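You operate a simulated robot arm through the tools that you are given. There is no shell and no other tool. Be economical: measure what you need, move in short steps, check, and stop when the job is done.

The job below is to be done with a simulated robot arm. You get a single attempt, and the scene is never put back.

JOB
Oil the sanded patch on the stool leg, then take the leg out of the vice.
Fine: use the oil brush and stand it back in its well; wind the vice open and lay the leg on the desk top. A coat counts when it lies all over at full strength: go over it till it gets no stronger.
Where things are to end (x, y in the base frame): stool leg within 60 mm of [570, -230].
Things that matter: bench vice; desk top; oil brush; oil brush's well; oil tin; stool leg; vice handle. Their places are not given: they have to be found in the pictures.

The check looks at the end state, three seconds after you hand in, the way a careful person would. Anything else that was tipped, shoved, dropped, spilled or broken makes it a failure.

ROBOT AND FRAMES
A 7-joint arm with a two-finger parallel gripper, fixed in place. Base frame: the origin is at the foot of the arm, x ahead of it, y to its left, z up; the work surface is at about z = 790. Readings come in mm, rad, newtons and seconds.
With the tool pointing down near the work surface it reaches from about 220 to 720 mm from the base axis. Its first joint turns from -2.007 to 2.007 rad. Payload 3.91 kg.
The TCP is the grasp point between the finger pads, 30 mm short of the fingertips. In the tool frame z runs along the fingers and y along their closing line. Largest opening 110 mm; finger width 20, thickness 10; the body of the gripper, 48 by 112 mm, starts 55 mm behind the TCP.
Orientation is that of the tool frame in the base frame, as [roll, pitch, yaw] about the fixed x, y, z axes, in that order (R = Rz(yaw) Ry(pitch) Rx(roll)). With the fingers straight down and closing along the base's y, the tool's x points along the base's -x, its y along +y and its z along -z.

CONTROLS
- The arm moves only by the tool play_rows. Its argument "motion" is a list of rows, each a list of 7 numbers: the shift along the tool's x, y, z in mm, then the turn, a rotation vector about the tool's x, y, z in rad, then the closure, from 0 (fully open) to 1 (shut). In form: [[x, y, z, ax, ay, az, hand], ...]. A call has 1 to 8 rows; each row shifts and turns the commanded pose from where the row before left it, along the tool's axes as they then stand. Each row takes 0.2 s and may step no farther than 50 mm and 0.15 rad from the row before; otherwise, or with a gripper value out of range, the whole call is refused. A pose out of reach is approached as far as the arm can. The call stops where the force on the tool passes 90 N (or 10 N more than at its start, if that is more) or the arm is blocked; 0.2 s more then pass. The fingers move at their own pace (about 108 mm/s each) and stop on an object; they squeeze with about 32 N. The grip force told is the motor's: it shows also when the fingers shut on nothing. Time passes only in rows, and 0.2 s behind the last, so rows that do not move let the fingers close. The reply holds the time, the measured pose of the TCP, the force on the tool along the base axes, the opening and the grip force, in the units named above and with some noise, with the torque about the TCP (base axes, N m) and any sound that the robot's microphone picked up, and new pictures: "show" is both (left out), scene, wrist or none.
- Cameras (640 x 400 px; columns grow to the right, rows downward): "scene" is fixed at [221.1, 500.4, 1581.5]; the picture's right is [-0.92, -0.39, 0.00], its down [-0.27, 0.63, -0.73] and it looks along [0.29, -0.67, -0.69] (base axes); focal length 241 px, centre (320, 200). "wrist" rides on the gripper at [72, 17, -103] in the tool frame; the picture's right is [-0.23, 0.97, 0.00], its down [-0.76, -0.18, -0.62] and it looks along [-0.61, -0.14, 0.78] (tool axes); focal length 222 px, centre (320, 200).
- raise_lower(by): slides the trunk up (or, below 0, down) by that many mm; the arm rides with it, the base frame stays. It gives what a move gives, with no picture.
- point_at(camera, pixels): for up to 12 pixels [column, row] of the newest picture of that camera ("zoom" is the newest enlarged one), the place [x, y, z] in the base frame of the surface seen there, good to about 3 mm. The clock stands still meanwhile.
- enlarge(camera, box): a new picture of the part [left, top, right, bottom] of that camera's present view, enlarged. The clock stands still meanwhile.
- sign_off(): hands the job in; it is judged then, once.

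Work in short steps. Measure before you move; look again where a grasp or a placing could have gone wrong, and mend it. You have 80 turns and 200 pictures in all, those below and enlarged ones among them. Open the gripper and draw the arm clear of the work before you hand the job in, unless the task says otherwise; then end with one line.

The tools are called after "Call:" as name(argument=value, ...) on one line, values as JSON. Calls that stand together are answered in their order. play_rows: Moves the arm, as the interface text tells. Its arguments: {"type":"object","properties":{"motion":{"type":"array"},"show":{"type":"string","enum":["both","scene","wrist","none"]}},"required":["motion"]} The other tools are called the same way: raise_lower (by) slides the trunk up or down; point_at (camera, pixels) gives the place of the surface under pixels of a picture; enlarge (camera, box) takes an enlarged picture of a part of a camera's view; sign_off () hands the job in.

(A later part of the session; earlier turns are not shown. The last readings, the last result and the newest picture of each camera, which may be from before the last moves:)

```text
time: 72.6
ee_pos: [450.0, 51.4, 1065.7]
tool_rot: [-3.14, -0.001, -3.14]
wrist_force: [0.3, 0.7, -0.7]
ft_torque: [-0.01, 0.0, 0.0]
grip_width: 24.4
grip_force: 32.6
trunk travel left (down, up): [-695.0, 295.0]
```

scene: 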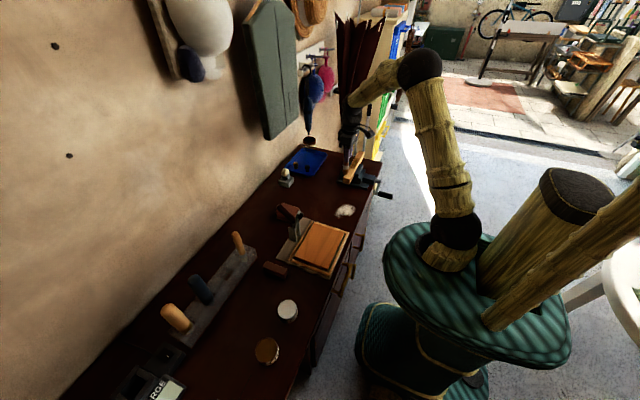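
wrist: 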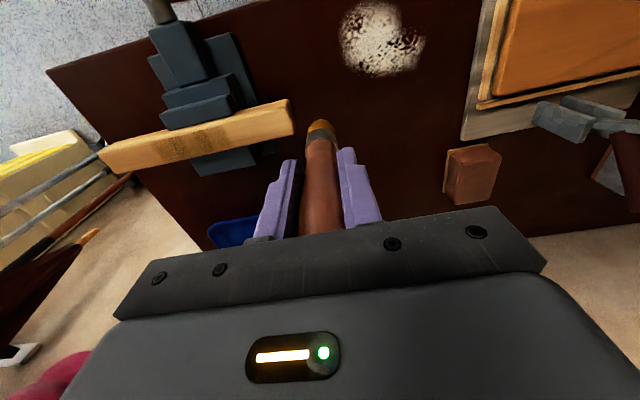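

Tip is now ≈103 mm below the TCP. Continuing to y≈240, then out to above the well.

Call:
play_rows(motion=[[0, 48, 0, 0, 0, 0, 1], [0, 48, 0, 0, 0, 0, 1], [0, 48, 0, 0, 0, 0, 1], [0, 45, 0, 0, 0, 0, 1], [-45, 0, 0, 0, 0, 0, 1], [-45, 0, 0, 0, 0, 0, 1], [-45, 0, 0, 0, 0, 0, 1], [-45, 0, 0, 0, 0, 0, 1]], show="none")

Call:
play_rows(motion=[[-44, 0, 0, 0, 0, 0, 1], [0, 0, 0, 0, 0, 0, 1], [0, 0, 0, 0, 0, 0, 1]], show="both")

Call:
enlarge(camera="wrist", box=[200, 40, 440, 220])

Call:
enlarge(camera="scene", box=[180, 180, 300, 280])

```text
time: 74.4
ee_pos: [632.4, 239.8, 1064.3]
tool_rot: [3.14, -0.003, 3.141]
wrist_force: [0.1, 1.4, -1.0]
ft_torque: [-0.02, 0.01, -0.04]
grip_width: 23.8
grip_force: 32.5
trunk travel left (down, up): [-695.0, 295.0]
```

```text
time: 75.2
ee_pos: [674.8, 240.3, 1065.5]
tool_rot: [-3.14, -0.002, 3.14]
wrist_force: [-0.4, 0.7, -0.8]
ft_torque: [-0.01, 0.0, -0.01]
grip_width: 24.3
grip_force: 31.4
trunk travel left (down, up): [-695.0, 295.0]
```

scene: 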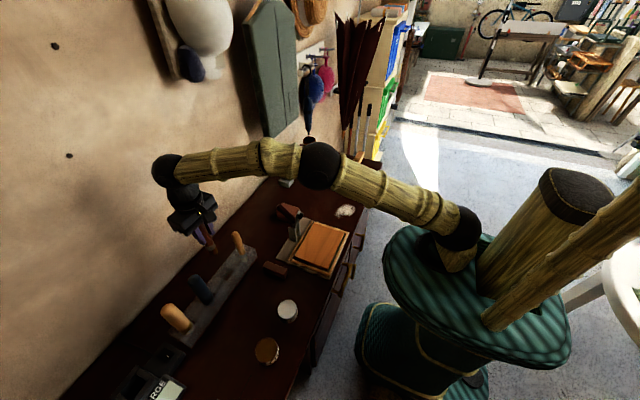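
wrist: 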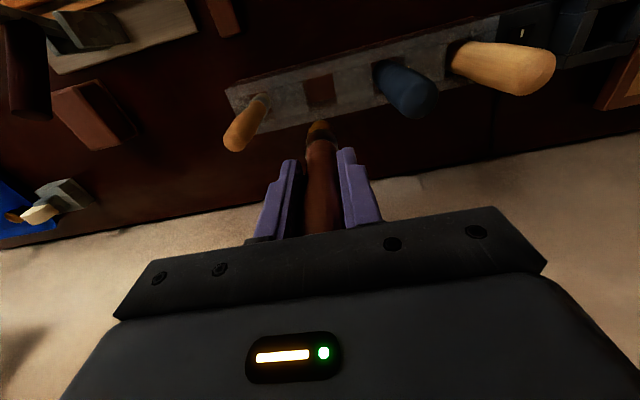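

```text
2.22 times, centred on (320, 130) of wrist
```

zoom: 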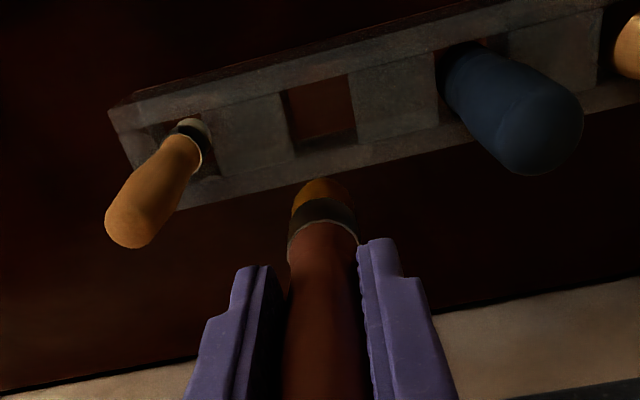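

```text
4.00 times, centred on (240, 230) of scene
```

zoom: 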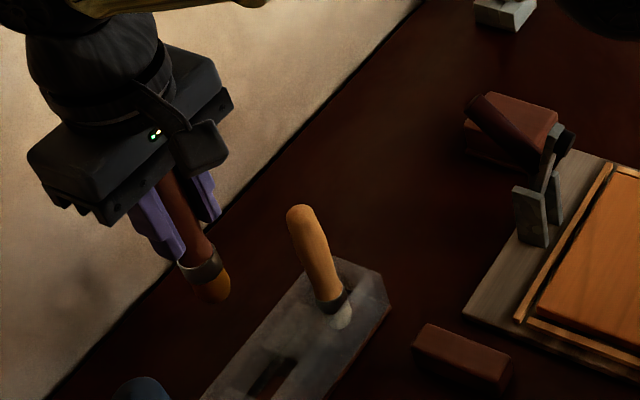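

Brush is straight in the hand and above the well opening. Descending until the tip nears the rack top.

Call:
play_rows(motion=[[0, 0, 45, 0, 0, 0, 1], [0, 0, 45, 0, 0, 0, 1], [0, 0, 12, 0, 0, 0, 1], [0, 0, 0, 0, 0, 0, 1]], show="wrist")

Call:
enlarge(camera="wrist", box=[220, 60, 420, 185])

Call:
enlarge(camera="scene", box=[180, 210, 280, 310])

```text
time: 76.2
ee_pos: [674.5, 238.5, 964.0]
tool_rot: [-3.141, 0.0, 3.141]
wrist_force: [0.0, -0.3, -0.8]
ft_torque: [-0.01, -0.04, -0.01]
grip_width: 24.4
grip_force: 32.4
trunk travel left (down, up): [-695.0, 295.0]
```

wrist: 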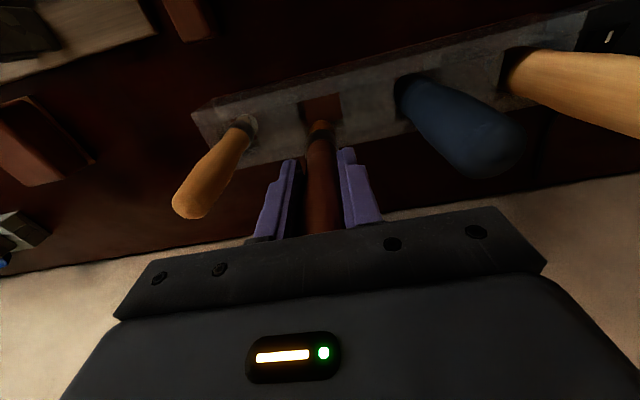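

```text
3.20 times, centred on (320, 122) of wrist
```

zoom: 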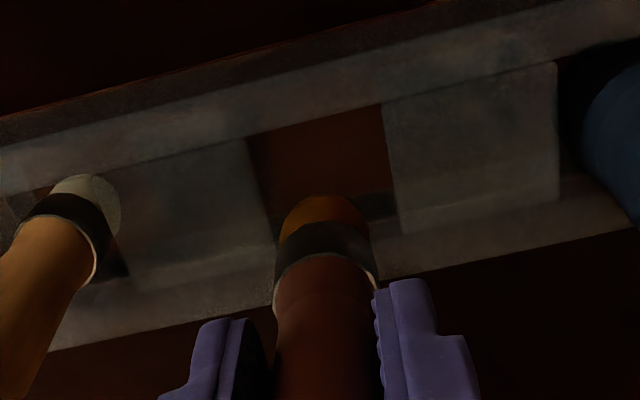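

```text
4.00 times, centred on (230, 260) of scene
```

zoom: 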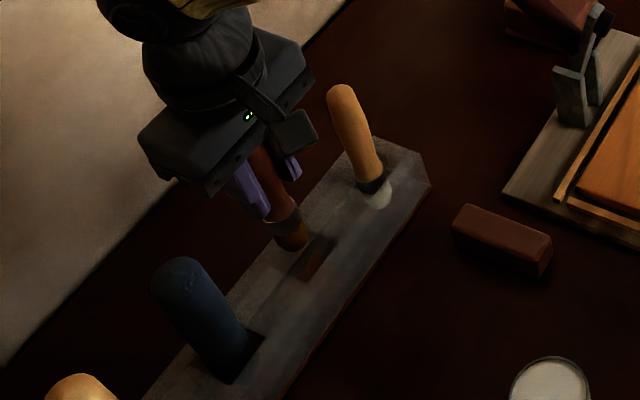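

Aligned with the square hole. Lowering into the well in steps.

Call:
play_rows(motion=[[0, 1, 15, 0, 0, 0, 1], [0, 0, 15, 0, 0, 0, 1], [0, 0, 15, 0, 0, 0, 1], [0, 0, 0, 0, 0, 0, 1]], show="wrist")

Call:
enlarge(camera="wrist", box=[220, 60, 420, 185])

```text
time: 77.2
ee_pos: [674.0, 238.3, 918.3]
tool_rot: [-3.141, 0.0, 3.141]
wrist_force: [0.5, -0.3, -0.5]
ft_torque: [0.01, -0.02, 0.03]
grip_width: 24.1
grip_force: 32.0
trunk travel left (down, up): [-695.0, 295.0]
```

wrist: 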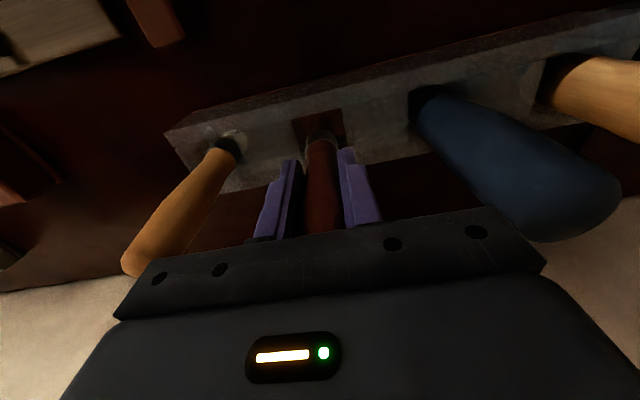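

```text
3.20 times, centred on (320, 122) of wrist
```

zoom: 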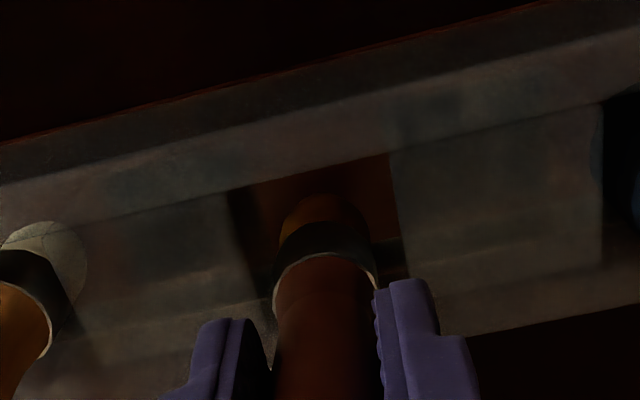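

It is inside the well. Lowering the rest in small steps until contact with the floor.

Call:
play_rows(motion=[[0, 1, 8, 0, 0, 0, 1], [0, 0, 5, 0, 0, 0, 1], [0, 0, 0, 0, 0, 0, 1]], show="none")

Call:
play_rows(motion=[[0, 0, 3, 0, 0, 0, 1], [0, 0, 0, 0, 0, 0, 1]], show="none")

Call:
play_rows(motion=[[0, 0, 2, 0, 0, 0, 1], [0, 0, 0, 0, 0, 0, 1]], show="wrist")

Call:
enlarge(camera="wrist", box=[220, 60, 420, 185])

```text
time: 78.0
ee_pos: [674.7, 240.6, 904.1]
tool_rot: [3.14, 0.001, 3.141]
wrist_force: [0.4, 0.0, -0.4]
ft_torque: [0.0, 0.02, 0.0]
grip_width: 24.4
grip_force: 31.8
trunk travel left (down, up): [-695.0, 295.0]
```

```text
time: 78.6
ee_pos: [673.6, 240.8, 902.3]
tool_rot: [-3.141, 0.0, -3.141]
wrist_force: [-0.3, 0.4, 4.9]
ft_torque: [-0.09, -0.06, -0.03]
grip_width: 24.0
grip_force: 32.0
trunk travel left (down, up): [-695.0, 295.0]
```

```text
time: 79.2
ee_pos: [673.0, 241.1, 902.7]
tool_rot: [3.139, 0.005, -3.141]
wrist_force: [-0.2, 0.1, 18.2]
ft_torque: [-0.02, -0.22, 0.03]
grip_width: 24.6
grip_force: 32.3
trunk travel left (down, up): [-695.0, 295.0]
```

wrist: 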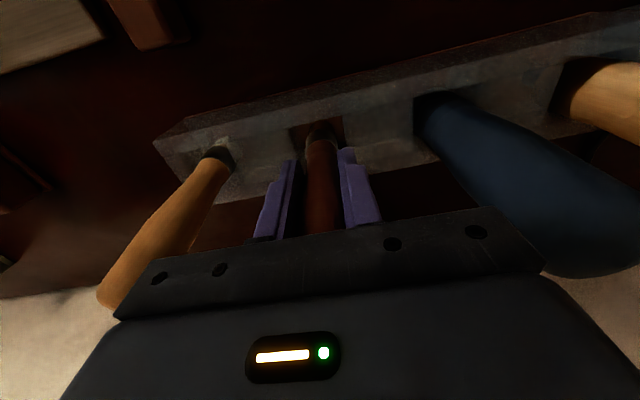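

```text
3.20 times, centred on (320, 122) of wrist
```

zoom: 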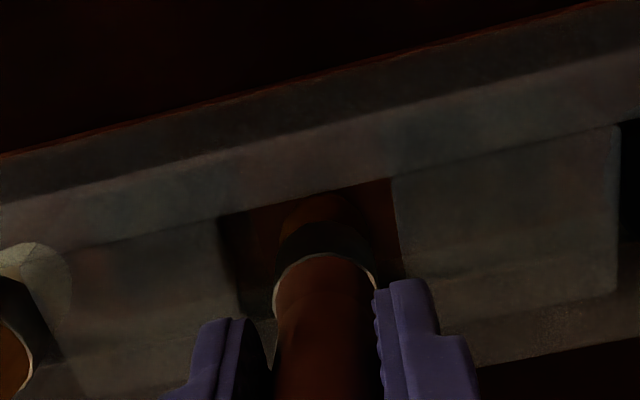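

Bottomed (18 N). Easing up 2 mm, opening part-way, then withdrawing straight up.

Call:
play_rows(motion=[[0, 0, -2, 0, 0, 0, 1], [0, 0, 0, 0, 0, 0, 0.6], [0, 0, 0, 0, 0, 0, 0.45], [0, 0, 0, 0, 0, 0, 0.45], [0, 0, -20, 0, 0, 0, 0.45], [0, 0, -45, 0, 0, 0, 0.45], [0, 0, -45, 0, 0, 0, 0.45], [0, 0, -45, 0, 0, 0, 0.45]], show="both")

Call:
enlarge(camera="wrist", box=[220, 60, 420, 185])

Call:
play_rows(motion=[[45, -5, 0, 0, 0, 0, 0.3], [45, -5, 0, 0, 0, 0, 0.3], [45, -5, 0, 0, 0, 0, 0.3], [45, -5, 0, 0, 0, 0, 0.3], [0, -48, 0, 0, 0, 0, 0.3], [0, -48, 0, 0, 0, 0, 0.3], [0, -48, 0, 0, 0, 0, 0.3], [0, -48, 0, 0, 0, 0, 0.3]], show="scene")

Call:
enlarge(camera="scene", box=[160, 220, 260, 330])

```text
time: 81.0
ee_pos: [673.9, 241.2, 1058.2]
tool_rot: [-3.141, -0.001, 3.141]
wrist_force: [0.1, 0.0, -0.4]
ft_torque: [0.0, -0.02, -0.01]
grip_width: 60.5
grip_force: 0.1
trunk travel left (down, up): [-695.0, 295.0]
```

scene: 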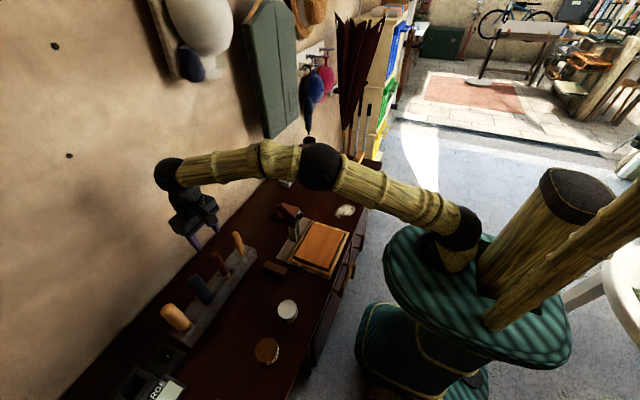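
wrist: 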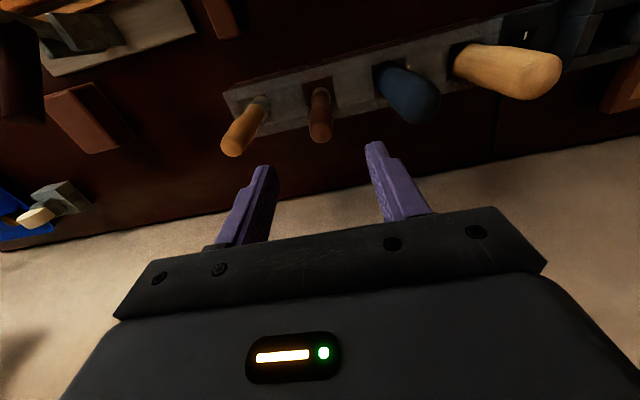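

```text
3.20 times, centred on (320, 122) of wrist
```

zoom: 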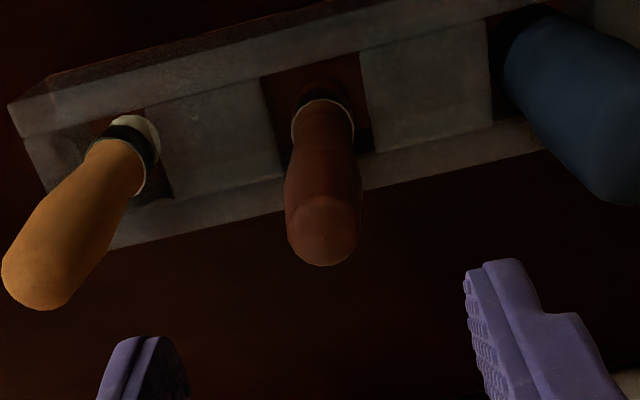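

```text
time: 82.8
ee_pos: [493.9, 26.4, 1057.3]
tool_rot: [3.141, 0.0, -3.141]
wrist_force: [0.2, -0.1, 0.2]
ft_torque: [-0.01, 0.01, 0.02]
grip_width: 76.9
grip_force: 0.1
trunk travel left (down, up): [-695.0, 295.0]
```

scene: 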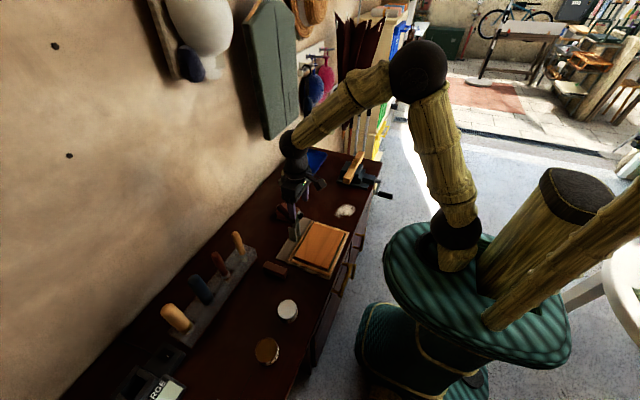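

```text
3.64 times, centred on (210, 275) of scene
```

zoom: 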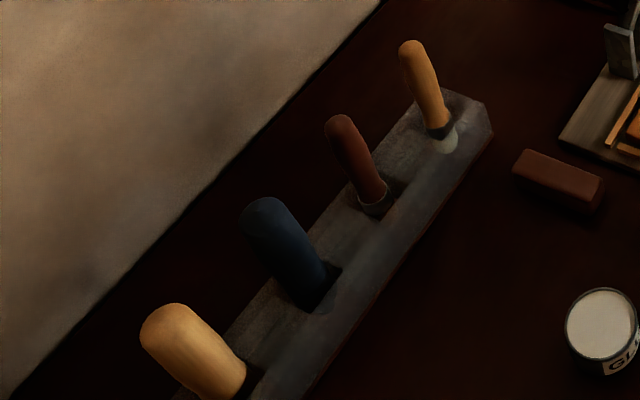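

Brush is standing in its well. Now the vice crank: moving the camera in to measure it.

Call:
play_rows(motion=[[30, -38, 0, 0, 0, 0, 0.3], [30, -38, 0, 0, 0, 0, 0.3], [30, -38, 0, 0, 0, 0, 0.3], [30, -38, 0, 0, 0, 0, 0.3], [30, -38, 0, 0, 0, 0, 0.3], [30, -38, 0, 0, 0, 0, 0.3], [30, -38, 0, 0, 0, 0, 0.3], [0, -40, 0, 0, 0, 0, 0.3]], show="none")

Call:
play_rows(motion=[[0, -45, 0, 0, 0, 0, 0.3], [0, -25, 0, 0, 0, 0, 0.3], [0, 0, 0, 0, 0, 0, 0.3]], show="both")

Call:
enlarge(camera="wrist", box=[180, 0, 400, 140])

Call:
enlarge(camera="scene", box=[345, 160, 409, 210])

```text
time: 84.6
ee_pos: [284.0, -281.7, 1057.4]
tool_rot: [3.14, -0.002, -3.141]
wrist_force: [0.2, 0.3, -0.4]
ft_torque: [0.02, 0.0, 0.0]
grip_width: 77.1
grip_force: 0.2
trunk travel left (down, up): [-695.0, 295.0]
```

```text
time: 85.4
ee_pos: [284.6, -348.8, 1057.4]
tool_rot: [3.141, 0.0, -3.141]
wrist_force: [-0.9, -0.1, 0.0]
ft_torque: [-0.01, 0.01, 0.02]
grip_width: 77.2
grip_force: 0.1
trunk travel left (down, up): [-695.0, 295.0]
```

scene: 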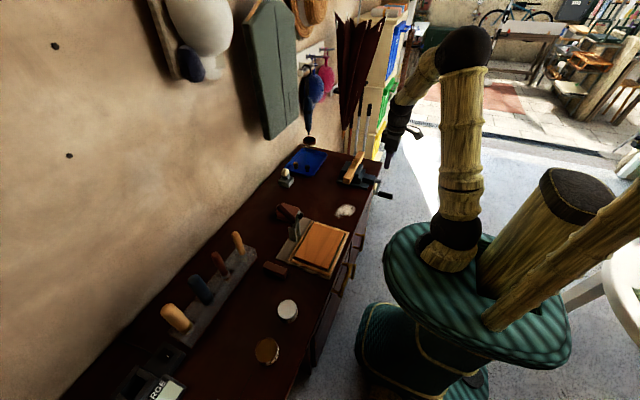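
wrist: 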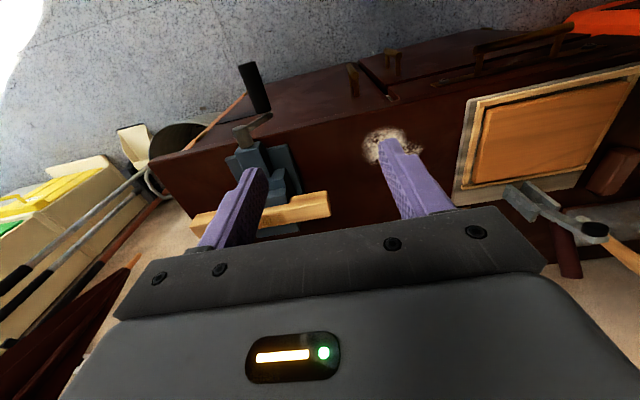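

```text
2.86 times, centred on (290, 70) of wrist
```

zoom: 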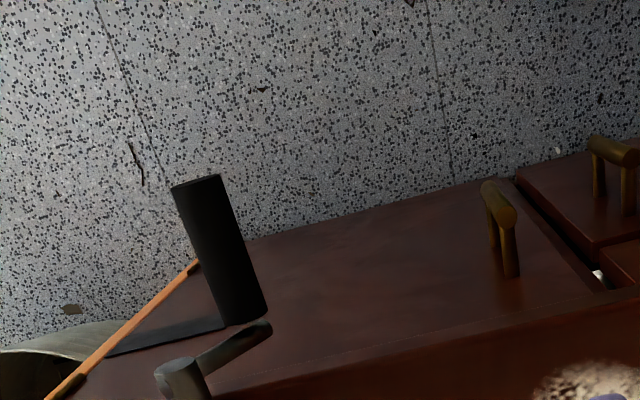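

```text
8.00 times, centred on (377, 185) of scene
```

zoom: 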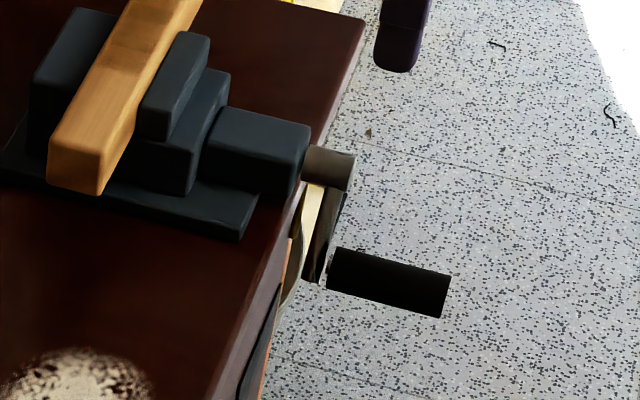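

Call:
point_at(camera="zoom", pixels=[[328, 168], [352, 172], [340, 195], [318, 270], [310, 278], [345, 265], [390, 278], [435, 290], [440, 310], [390, 290], [318, 150], [430, 275]])

Call:
point_at(camera="wrist", pixels=[[247, 66], [255, 90], [265, 108], [258, 110], [268, 117], [244, 128], [240, 126], [250, 90], [261, 88], [238, 135]])

```text
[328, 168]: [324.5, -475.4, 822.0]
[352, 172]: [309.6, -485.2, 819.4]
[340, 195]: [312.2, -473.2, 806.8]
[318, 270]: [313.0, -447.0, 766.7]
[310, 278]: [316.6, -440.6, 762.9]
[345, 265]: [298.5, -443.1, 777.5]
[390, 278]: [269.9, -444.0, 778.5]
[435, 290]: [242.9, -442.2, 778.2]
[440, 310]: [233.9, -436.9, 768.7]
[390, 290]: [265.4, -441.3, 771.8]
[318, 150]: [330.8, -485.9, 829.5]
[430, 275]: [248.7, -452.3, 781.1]
```

```text
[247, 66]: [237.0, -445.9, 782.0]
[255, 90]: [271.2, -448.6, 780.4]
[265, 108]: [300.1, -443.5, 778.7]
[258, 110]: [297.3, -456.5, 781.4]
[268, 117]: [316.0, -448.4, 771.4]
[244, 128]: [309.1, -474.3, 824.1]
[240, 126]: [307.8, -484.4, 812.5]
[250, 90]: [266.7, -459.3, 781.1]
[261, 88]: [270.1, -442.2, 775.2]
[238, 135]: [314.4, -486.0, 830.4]
```

Crank grip: x 234–302, centre ≈ (y -449, z 769), hub axis ≈ (y -485, z 817), radius ≈ 60. I'll approach it from above at x≈262.

Call:
play_rows(motion=[[11, -33, 0, 0, 0, 0, 0.3], [11, -33, 0, 0, 0, 0, 0.3], [0, -34, 0, 0, 0, 0, 0.3], [0, 0, 48, 0, 0, 0, 0.3], [0, 0, 48, 0, 0, 0, 0.3], [0, 0, 48, 0, 0, 0, 0.3], [0, 0, 36, 0, 0, 0, 0.3], [0, 0, 0, 0, 0, 0, 0.3]], show="both")

Call:
enlarge(camera="wrist", box=[200, 40, 440, 190])

Call:
enlarge(camera="scene", box=[345, 150, 425, 210])

```text
time: 87.2
ee_pos: [262.2, -446.6, 876.6]
tool_rot: [3.142, -0.001, -3.141]
wrist_force: [0.5, -0.3, 0.3]
ft_torque: [-0.03, 0.02, -0.01]
grip_width: 77.1
grip_force: 0.2
trunk travel left (down, up): [-695.0, 295.0]
```

scene: 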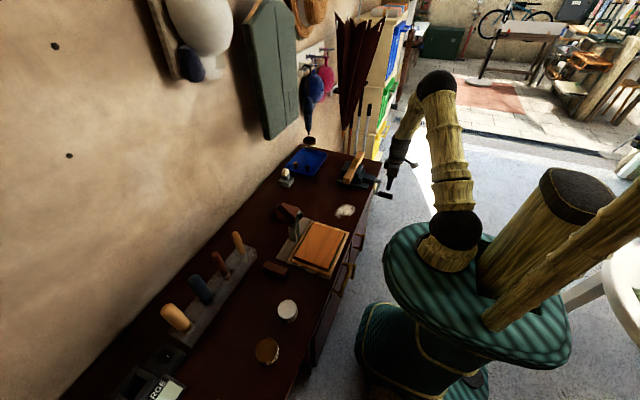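
wrist: 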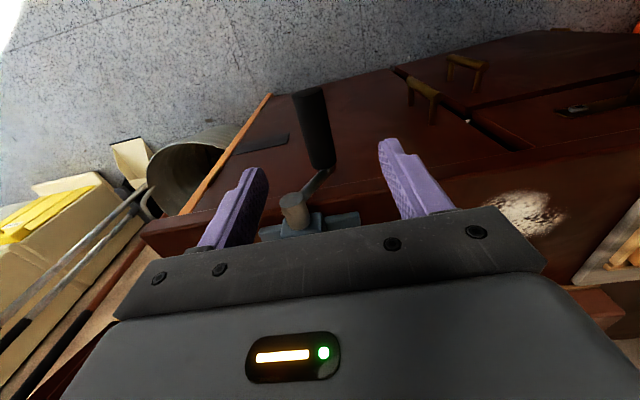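

```text
2.67 times, centred on (320, 115) of wrist
```

zoom: 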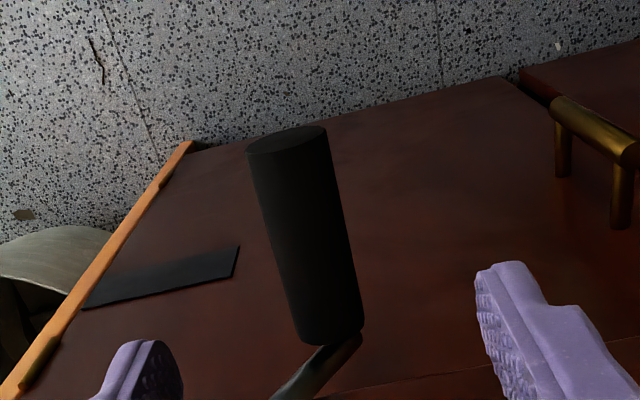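

```text
6.67 times, centred on (385, 180) of scene
```

zoom: 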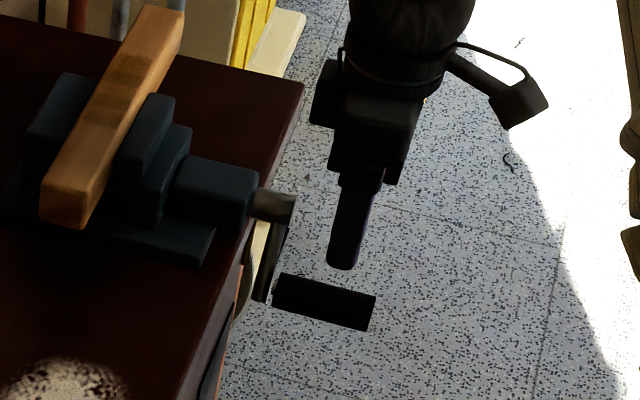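

Call:
point_at(camera="wrist", pixels=[[303, 125], [316, 125], [329, 130], [310, 105], [325, 150], [293, 200], [283, 200], [303, 200], [320, 178], [296, 212], [300, 92]])

Call:
play_rows(motion=[[0, -2, 45, 0, 0, 0, 0.3], [0, 0, 45, 0, 0, 0, 0.3], [0, 0, 16, 0, 0, 0, 0.3], [0, 0, 0, 0, 0, 0, 0.3]], show="both")

Call:
enlarge(camera="scene", box=[345, 150, 425, 210])

```text
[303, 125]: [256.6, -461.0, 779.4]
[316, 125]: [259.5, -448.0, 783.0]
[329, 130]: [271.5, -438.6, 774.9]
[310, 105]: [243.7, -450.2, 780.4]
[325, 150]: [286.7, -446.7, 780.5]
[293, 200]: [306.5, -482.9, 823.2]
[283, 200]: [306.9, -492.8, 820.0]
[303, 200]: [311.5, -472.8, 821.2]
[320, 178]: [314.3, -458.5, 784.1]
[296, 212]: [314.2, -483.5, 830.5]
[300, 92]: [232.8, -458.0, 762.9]
```

```text
time: 88.2
ee_pos: [261.8, -449.4, 770.7]
tool_rot: [-3.141, 0.001, -3.141]
wrist_force: [0.2, 0.6, -0.7]
ft_torque: [-0.03, 0.01, -0.02]
grip_width: 77.1
grip_force: 0.0
trunk travel left (down, up): [-695.0, 295.0]
```

scene: 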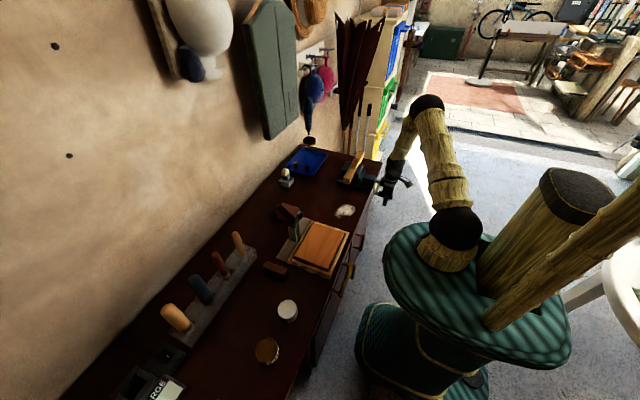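
wrist: 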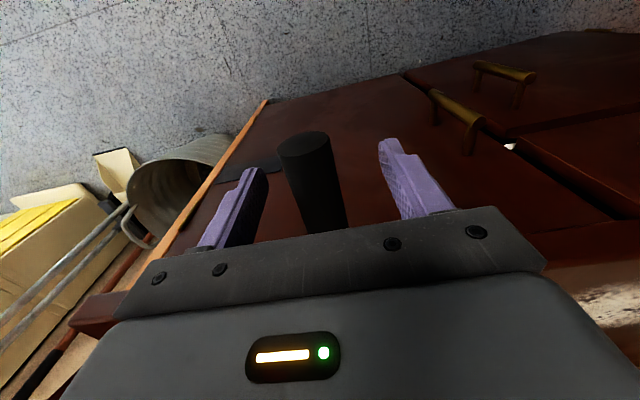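

```text
6.67 times, centred on (385, 180) of scene
```

zoom: 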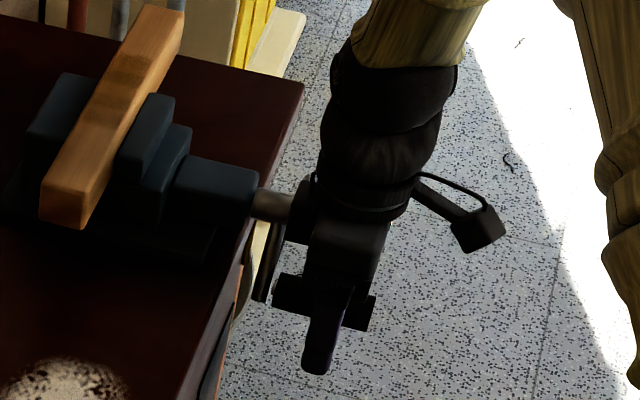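

The crank grip is centred between the fingers. Closing on it.

Call:
play_rows(motion=[[3, 0, 0, 0, 0, 0, 0.6], [0, 0, 0, 0, 0, 0, 1], [0, 0, 0, 0, 0, 0, 1], [0, 0, 0, 0, 0, 0, 1]], show="none")

```text
time: 89.2
ee_pos: [258.0, -450.5, 770.4]
tool_rot: [3.141, 0.001, 3.14]
wrist_force: [0.3, -1.4, 2.7]
ft_torque: [0.01, -0.05, -0.03]
grip_width: 26.9
grip_force: 45.0
trunk travel left (down, up): [-695.0, 295.0]
```

Gripped. First small arc in the opening direction (counterclockwise seen from the handle end), watching force.

Call:
play_rows(motion=[[0, -8.4, 5, 0, 0, 0, 1], [0, -7.7, 3.2, 0, 0, 0, 1], [0, -8.9, 2.2, 0, 0, 0, 1], [0, -9, 0.6, 0, 0, 0, 1], [0, 0, 0, 0, 0, 0, 1]], show="both")

Call:
enlarge(camera="scene", box=[345, 150, 425, 210])

```text
time: 90.4
ee_pos: [259.9, -484.9, 760.0]
tool_rot: [3.139, 0.002, -3.141]
wrist_force: [-2.4, -0.6, -4.1]
ft_torque: [0.01, 0.2, 0.04]
grip_width: 26.9
grip_force: 44.6
trunk travel left (down, up): [-695.0, 295.0]
```

scene: 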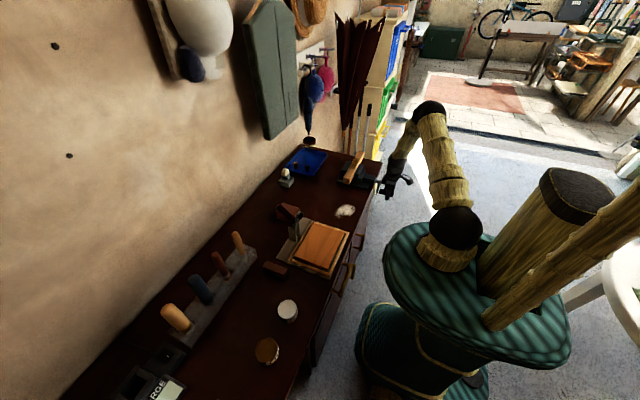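
wrist: 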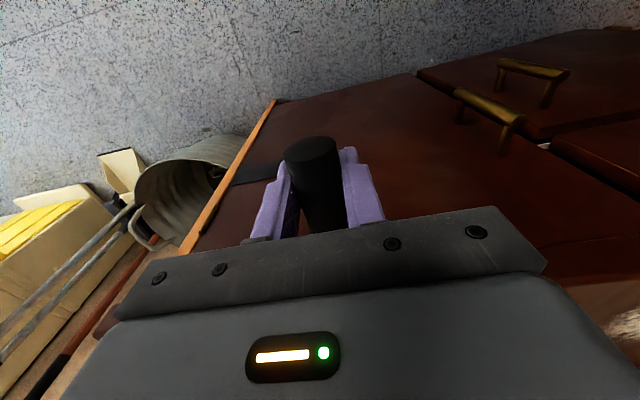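

```text
6.67 times, centred on (385, 180) of scene
```

zoom: 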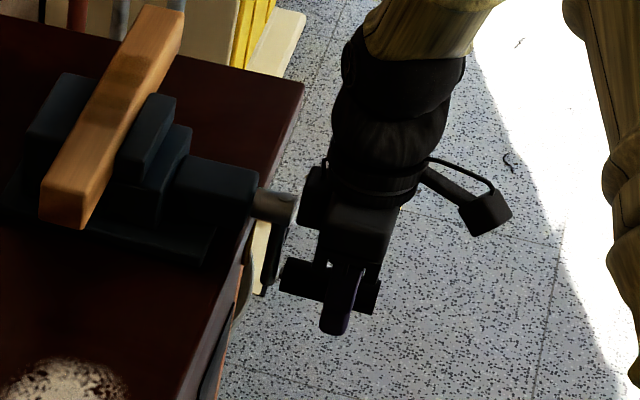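

It turns easily. Continuing a quarter turn up the far side.

Call:
play_rows(motion=[[0, -22.8, -4.5, 0, 0, 0, 1], [0, -19.3, -12.9, 0, 0, 0, 1], [0, -12.9, -19.3, 0, 0, 0, 1], [0, -4.5, -22.8, 0, 0, 0, 1], [0, 0, 0, 0, 0, 0, 1]], show="both")

Call:
enlarge(camera="scene", box=[345, 150, 425, 210])

```text
time: 91.6
ee_pos: [259.5, -544.2, 819.3]
tool_rot: [-3.139, 0.0, -3.14]
wrist_force: [-6.2, -9.5, 0.5]
ft_torque: [0.0, 0.33, 0.13]
grip_width: 26.6
grip_force: 44.8
trunk travel left (down, up): [-695.0, 295.0]
```

scene: 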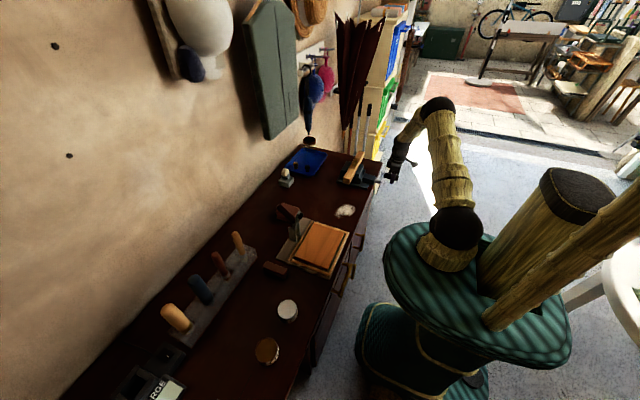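
wrist: 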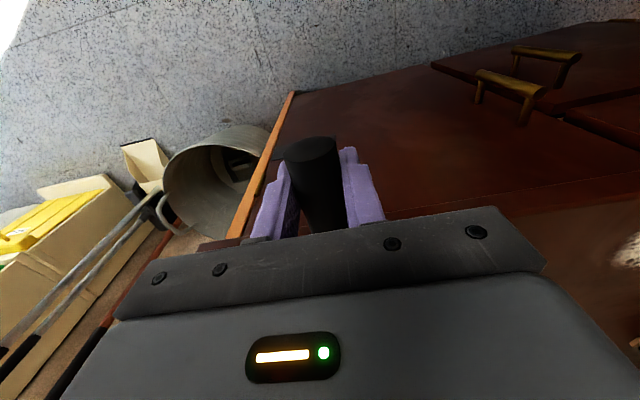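

```text
6.67 times, centred on (385, 180) of scene
```

zoom: 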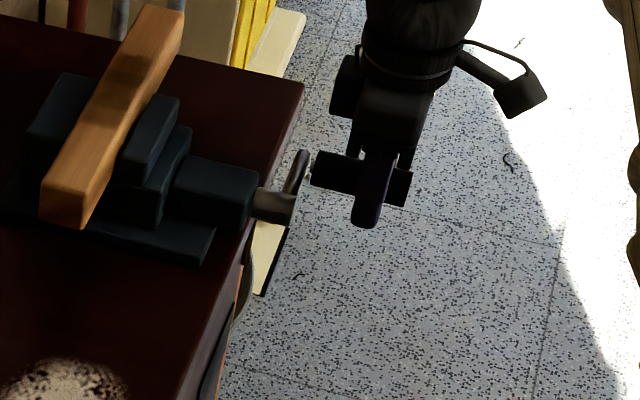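

The crank follows and the jaw begins to open. Continuing with another half turn, drifting slightly toward -x with the screw.

Call:
play_rows(motion=[[1, 3.5, -22.8, 0, 0, 0, 1], [0.5, 12.9, -19.3, 0, 0, 0, 1], [0.5, 19.3, -12.9, 0, 0, 0, 1], [0.5, 22.8, -4.5, 0, 0, 0, 1], [0.5, 22.8, 4.5, 0, 0, 0, 1], [0.5, 19.3, 12.9, 0, 0, 0, 1], [0.5, 12.9, 19.3, 0, 0, 0, 1], [0.5, 4.5, 22.8, 0, 0, 0, 1]], show="both")

Call:
enlarge(camera="scene", box=[345, 150, 425, 210])

```text
time: 93.4
ee_pos: [257.1, -425.2, 816.7]
tool_rot: [-3.139, 0.001, -3.139]
wrist_force: [30.0, -1.6, -2.0]
ft_torque: [0.0, 0.25, -0.16]
grip_width: 27.1
grip_force: 44.9
trunk travel left (down, up): [-695.0, 295.0]
```

scene: 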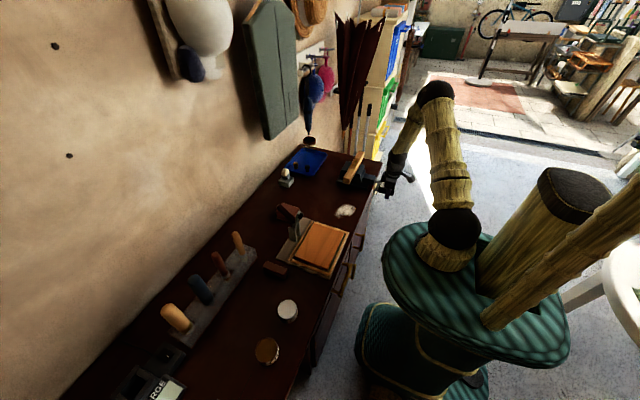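
wrist: 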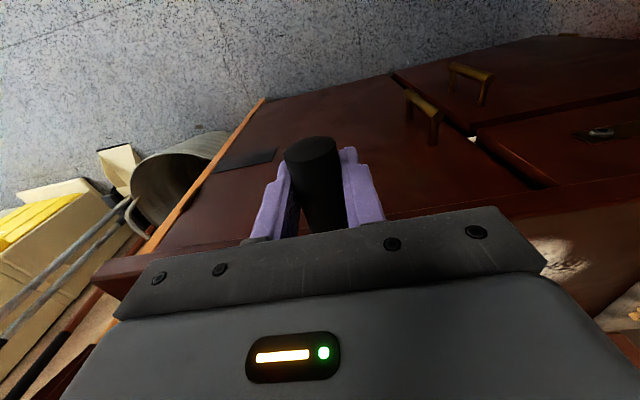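

```text
6.67 times, centred on (385, 180) of scene
```

zoom: 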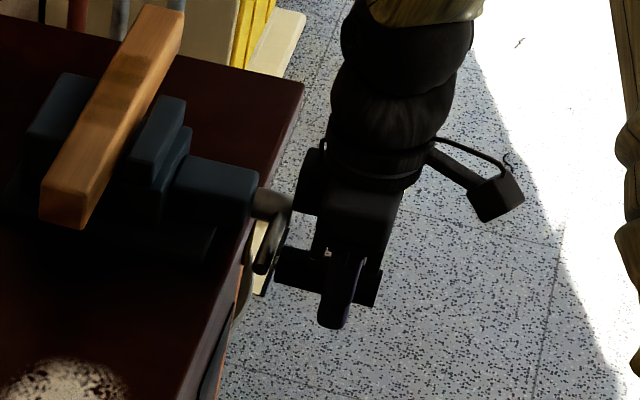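

The jaw gap is visible and the leg stays put; Fx +30 shows the crank doesn't travel in x, so I undo my x drift. Another half turn via the bottom.

Call:
play_rows(motion=[[-4.5, -4.5, 22.8, 0, 0, 0, 1], [0, -12.9, 19.3, 0, 0, 0, 1], [0, -19.3, 12.9, 0, 0, 0, 1], [0, -22.8, 4.5, 0, 0, 0, 1], [0, -22.8, -4.5, 0, 0, 0, 1], [0, -19.3, -12.9, 0, 0, 0, 1], [0, -12.9, -19.3, 0, 0, 0, 1], [0, -4.5, -22.8, 0, 0, 0, 1]], show="scene")

Call:
enlarge(camera="scene", box=[335, 145, 415, 205])

```text
time: 95.2
ee_pos: [258.1, -545.2, 820.0]
tool_rot: [-3.14, -0.001, -3.141]
wrist_force: [-0.2, -4.8, 0.9]
ft_torque: [0.0, 0.5, 0.02]
grip_width: 27.1
grip_force: 45.2
trunk travel left (down, up): [-695.0, 295.0]
```

scene: 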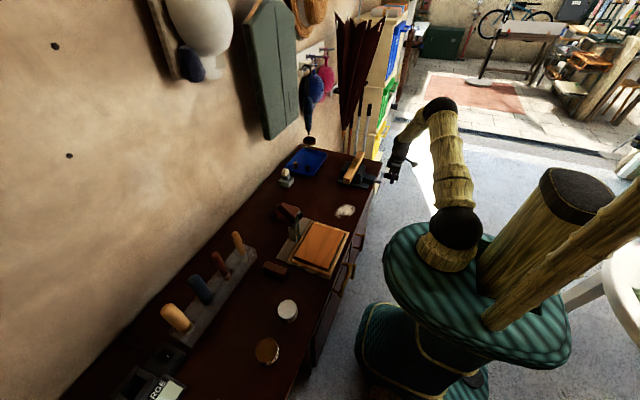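

```text
6.67 times, centred on (375, 175) of scene
```

zoom: 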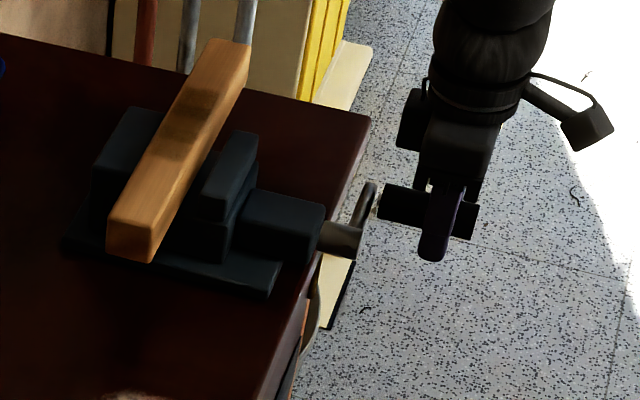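

Gap is widening. Winding one more full turn.

Call:
play_rows(motion=[[0, 4.5, -22.8, 0, 0, 0, 1], [0, 12.9, -19.3, 0, 0, 0, 1], [0, 19.3, -12.9, 0, 0, 0, 1], [0, 22.8, -4.5, 0, 0, 0, 1], [0, 22.8, 4.5, 0, 0, 0, 1], [0, 19.3, 12.9, 0, 0, 0, 1], [0, 12.9, 19.3, 0, 0, 0, 1], [0, 4.5, 22.8, 0, 0, 0, 1]], show="none")

Call:
play_rows(motion=[[0, -4.5, 22.8, 0, 0, 0, 1], [0, -12.9, 19.3, 0, 0, 0, 1], [0, -19.3, 12.9, 0, 0, 0, 1], [0, -22.8, 4.5, 0, 0, 0, 1], [0, -22.8, -4.5, 0, 0, 0, 1], [0, -19.3, -12.9, 0, 0, 0, 1], [0, -12.9, -19.3, 0, 0, 0, 1], [0, -4.5, -22.8, 0, 0, 0, 1]], show="scene")

Call:
enlarge(camera="scene", box=[335, 145, 415, 205])

```text
time: 96.5
ee_pos: [258.9, -483.8, 876.7]
tool_rot: [-3.085, 0.014, 3.133]
wrist_force: [-1.7, -37.8, -21.1]
ft_torque: [0.03, 0.26, 0.79]
grip_width: 27.1
grip_force: 45.3
trunk travel left (down, up): [-695.0, 295.0]
stopped in row 6: the force on the tool passed its limit at 98 N (the readings are from after the stop); the commanded pose is now the measured one
```

```text
time: 97.8
ee_pos: [259.1, -545.5, 821.9]
tool_rot: [3.115, -0.004, -3.14]
wrist_force: [-4.3, 36.6, 2.2]
ft_torque: [0.45, -1.05, -0.33]
grip_width: 26.5
grip_force: 45.0
trunk travel left (down, up): [-695.0, 295.0]
stopped in row 6: the force on the tool passed its limit at 96 N (the readings are from after the stop); the commanded pose is now the measured one
```

scene: 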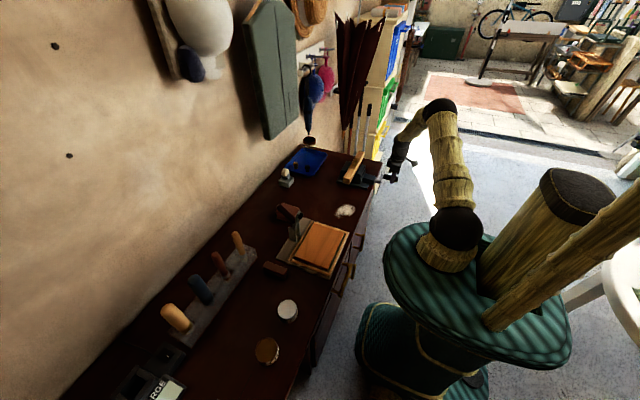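

```text
6.67 times, centred on (375, 175) of scene
```

zoom: 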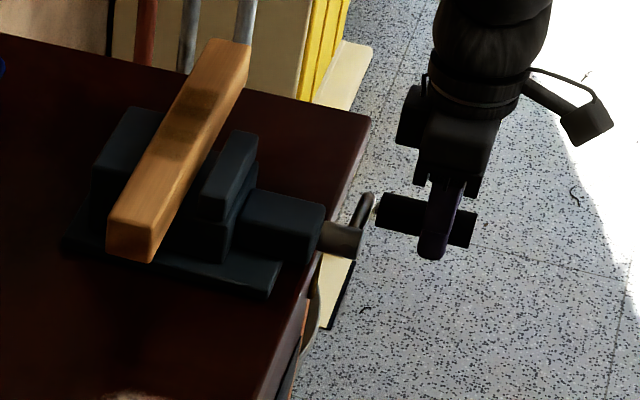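

Winding hit its end stop near the top (98 N), so the vice is fully open; my second call then turned it back a quarter. I wind it forward again most of that quarter, gently.

Call:
play_rows(motion=[[0, 3, -8, 0, 0, 0, 1], [0, 4, -14, 0, 0, 0, 1], [0, 12.9, -18, 0, 0, 0, 1], [0, 12, -9, 0, 0, 0, 1], [0, 9, -4, 0, 0, 0, 1], [0, 0, 0, 0, 0, 0, 1]], show="scene")

Call:
enlarge(camera="scene", box=[335, 145, 415, 205])

```text
time: 99.2
ee_pos: [259.2, -515.1, 880.8]
tool_rot: [-3.138, 0.002, 3.139]
wrist_force: [-0.1, -12.3, 19.4]
ft_torque: [-0.12, 0.55, 0.1]
grip_width: 26.7
grip_force: 45.1
trunk travel left (down, up): [-695.0, 295.0]
```

scene: 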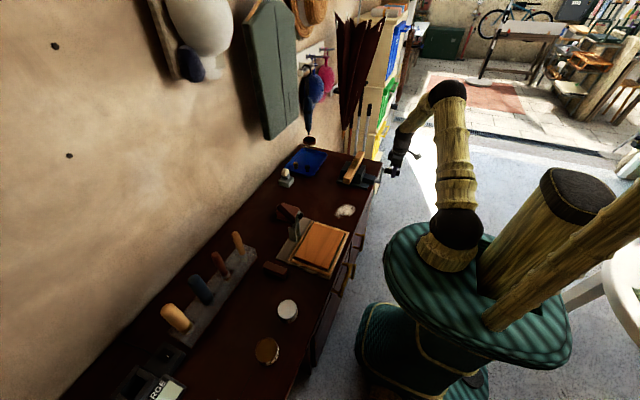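

```text
6.67 times, centred on (375, 175) of scene
```

zoom: 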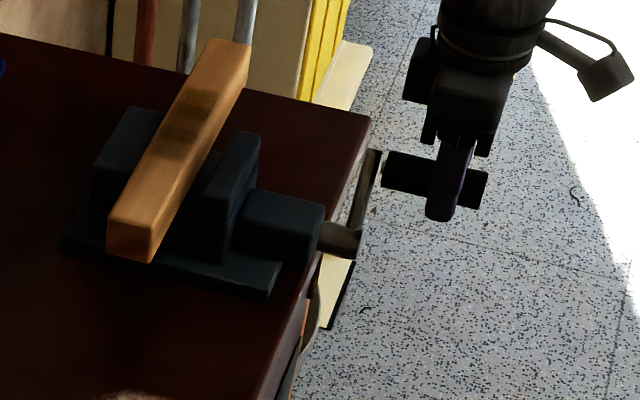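

The crank is near its open end. Releasing and lifting straight up.

Call:
play_rows(motion=[[0, 0, 0, 0, 0, 0, 0.4], [0, 0, 0, 0, 0, 0, 0.3], [0, 0, 0, 0, 0, 0, 0.3], [0, 0, -40, 0, 0, 0, 0.3], [0, 0, -48, 0, 0, 0, 0.3], [0, 0, -48, 0, 0, 0, 0.3], [0, 48, 0, 0, 0, 0, 0.3], [0, 48, 0, 0, 0, 0, 0.3]], show="none")

Call:
play_rows(motion=[[-45, 48, -10, 0, 0, 0, 0], [-45, 0, 0, 0, 0, 0, 0], [-40, 0, 0, 0, 0, 0, 0], [0, 0, 0, 0, 0, 0, 0]], show="both")

Call:
enlarge(camera="scene", box=[335, 145, 415, 205])

Call:
enlarge(camera="wrist", box=[50, 60, 306, 220])

```text
time: 101.0
ee_pos: [259.8, -415.1, 1013.9]
tool_rot: [3.134, -0.001, 3.141]
wrist_force: [0.3, 0.4, -0.6]
ft_torque: [-0.02, 0.03, 0.01]
grip_width: 77.0
grip_force: 0.1
trunk travel left (down, up): [-695.0, 295.0]
```

```text
refused: row 1 steps farther than a row can; nothing moved
```

```text
6.67 times, centred on (375, 175) of scene
```

zoom: 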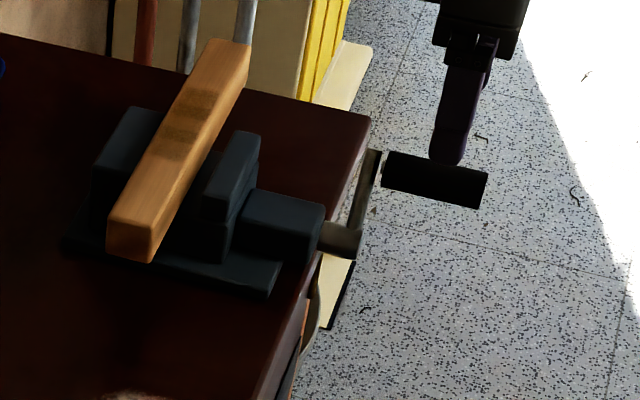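

```text
2.50 times, centred on (178, 140) of wrist
```

zoom: 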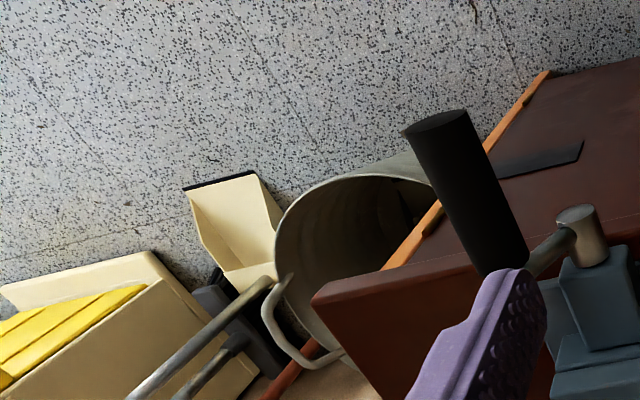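

Crank stays up, vice is open. Now moving over the desk clear of the leg and turning the hand 90° so the fingers close along x.

Call:
play_rows(motion=[[-47, 0, -10, 0, 0, 0, 0.2], [-47, 0, 0, 0, 0, 0, 0.2], [-47, 0, 0, 0, 0, 0, 0.2], [-45, 0, 0, 0, 0, 0, 0.2], [0, 48, 0, 0, 0, 0, 0.2], [0, 0, 0, 0, 0, 0.1428, 0.2], [0, 0, 0, 0, 0, 0.1428, 0.2], [0, 0, 0, 0, 0, 0.1428, 0.2]], show="none")

Call:
play_rows(motion=[[0, 0, 0, 0, 0, 0.1428, 0.2], [0, 0, 0, 0, 0, 0.1428, 0.2], [0, 0, 0, 0, 0, 0.1428, 0.2], [0, 0, 0, 0, 0, 0.1428, 0.2], [0, 0, 0, 0, 0, 0.1428, 0.2], [0, 0, 0, 0, 0, 0.1428, 0.2], [0, 0, 0, 0, 0, 0.1428, 0.2], [0, 0, 0, 0, 0, 0.1428, 0.2]], show="both")

Call:
enlarge(camera="scene", box=[335, 145, 415, 205])

Call:
enlarge(camera="wrist", box=[200, 60, 440, 220])

```text
time: 102.8
ee_pos: [446.4, -368.6, 1025.0]
tool_rot: [3.136, -0.004, 2.713]
wrist_force: [0.5, 0.2, 0.6]
ft_torque: [0.0, 0.0, 0.01]
grip_width: 88.1
grip_force: 0.0
trunk travel left (down, up): [-695.0, 295.0]
```

```text
time: 104.7
ee_pos: [446.2, -367.7, 1024.1]
tool_rot: [-3.139, -0.007, 1.57]
wrist_force: [-0.3, 0.3, -0.5]
ft_torque: [-0.01, -0.01, 0.05]
grip_width: 88.1
grip_force: 0.1
trunk travel left (down, up): [-695.0, 295.0]
```

scene: 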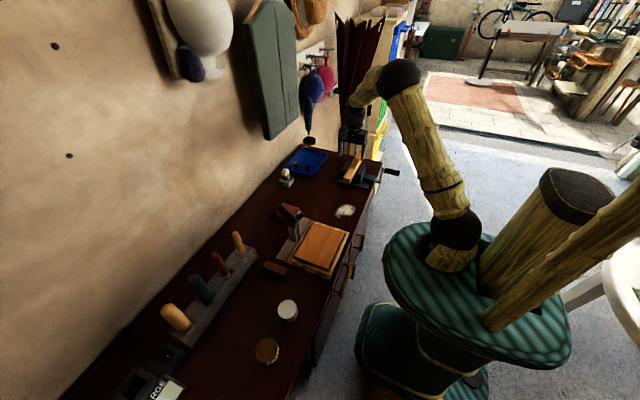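
wrist: 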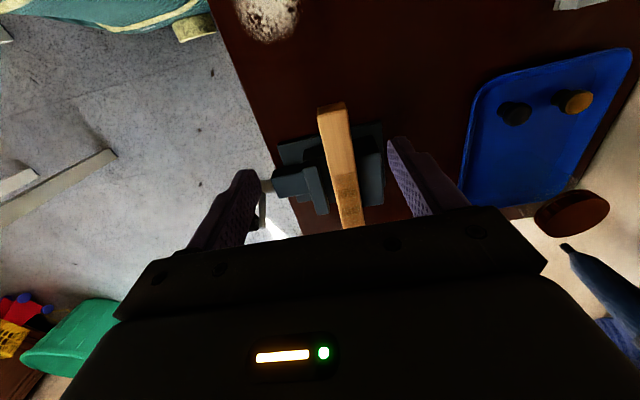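

```text
6.67 times, centred on (375, 175) of scene
```

zoom: 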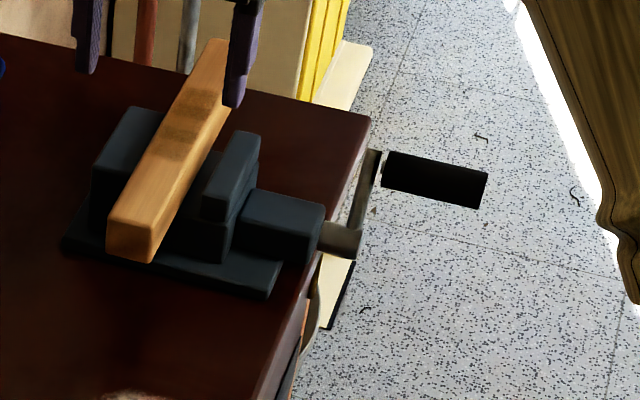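

```text
2.50 times, centred on (320, 140) of wrist
```

zoom: 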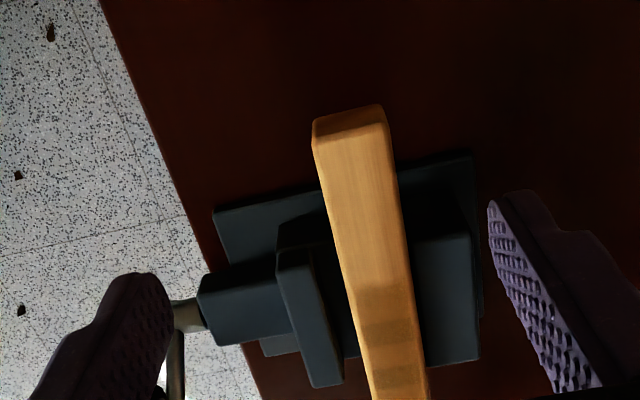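

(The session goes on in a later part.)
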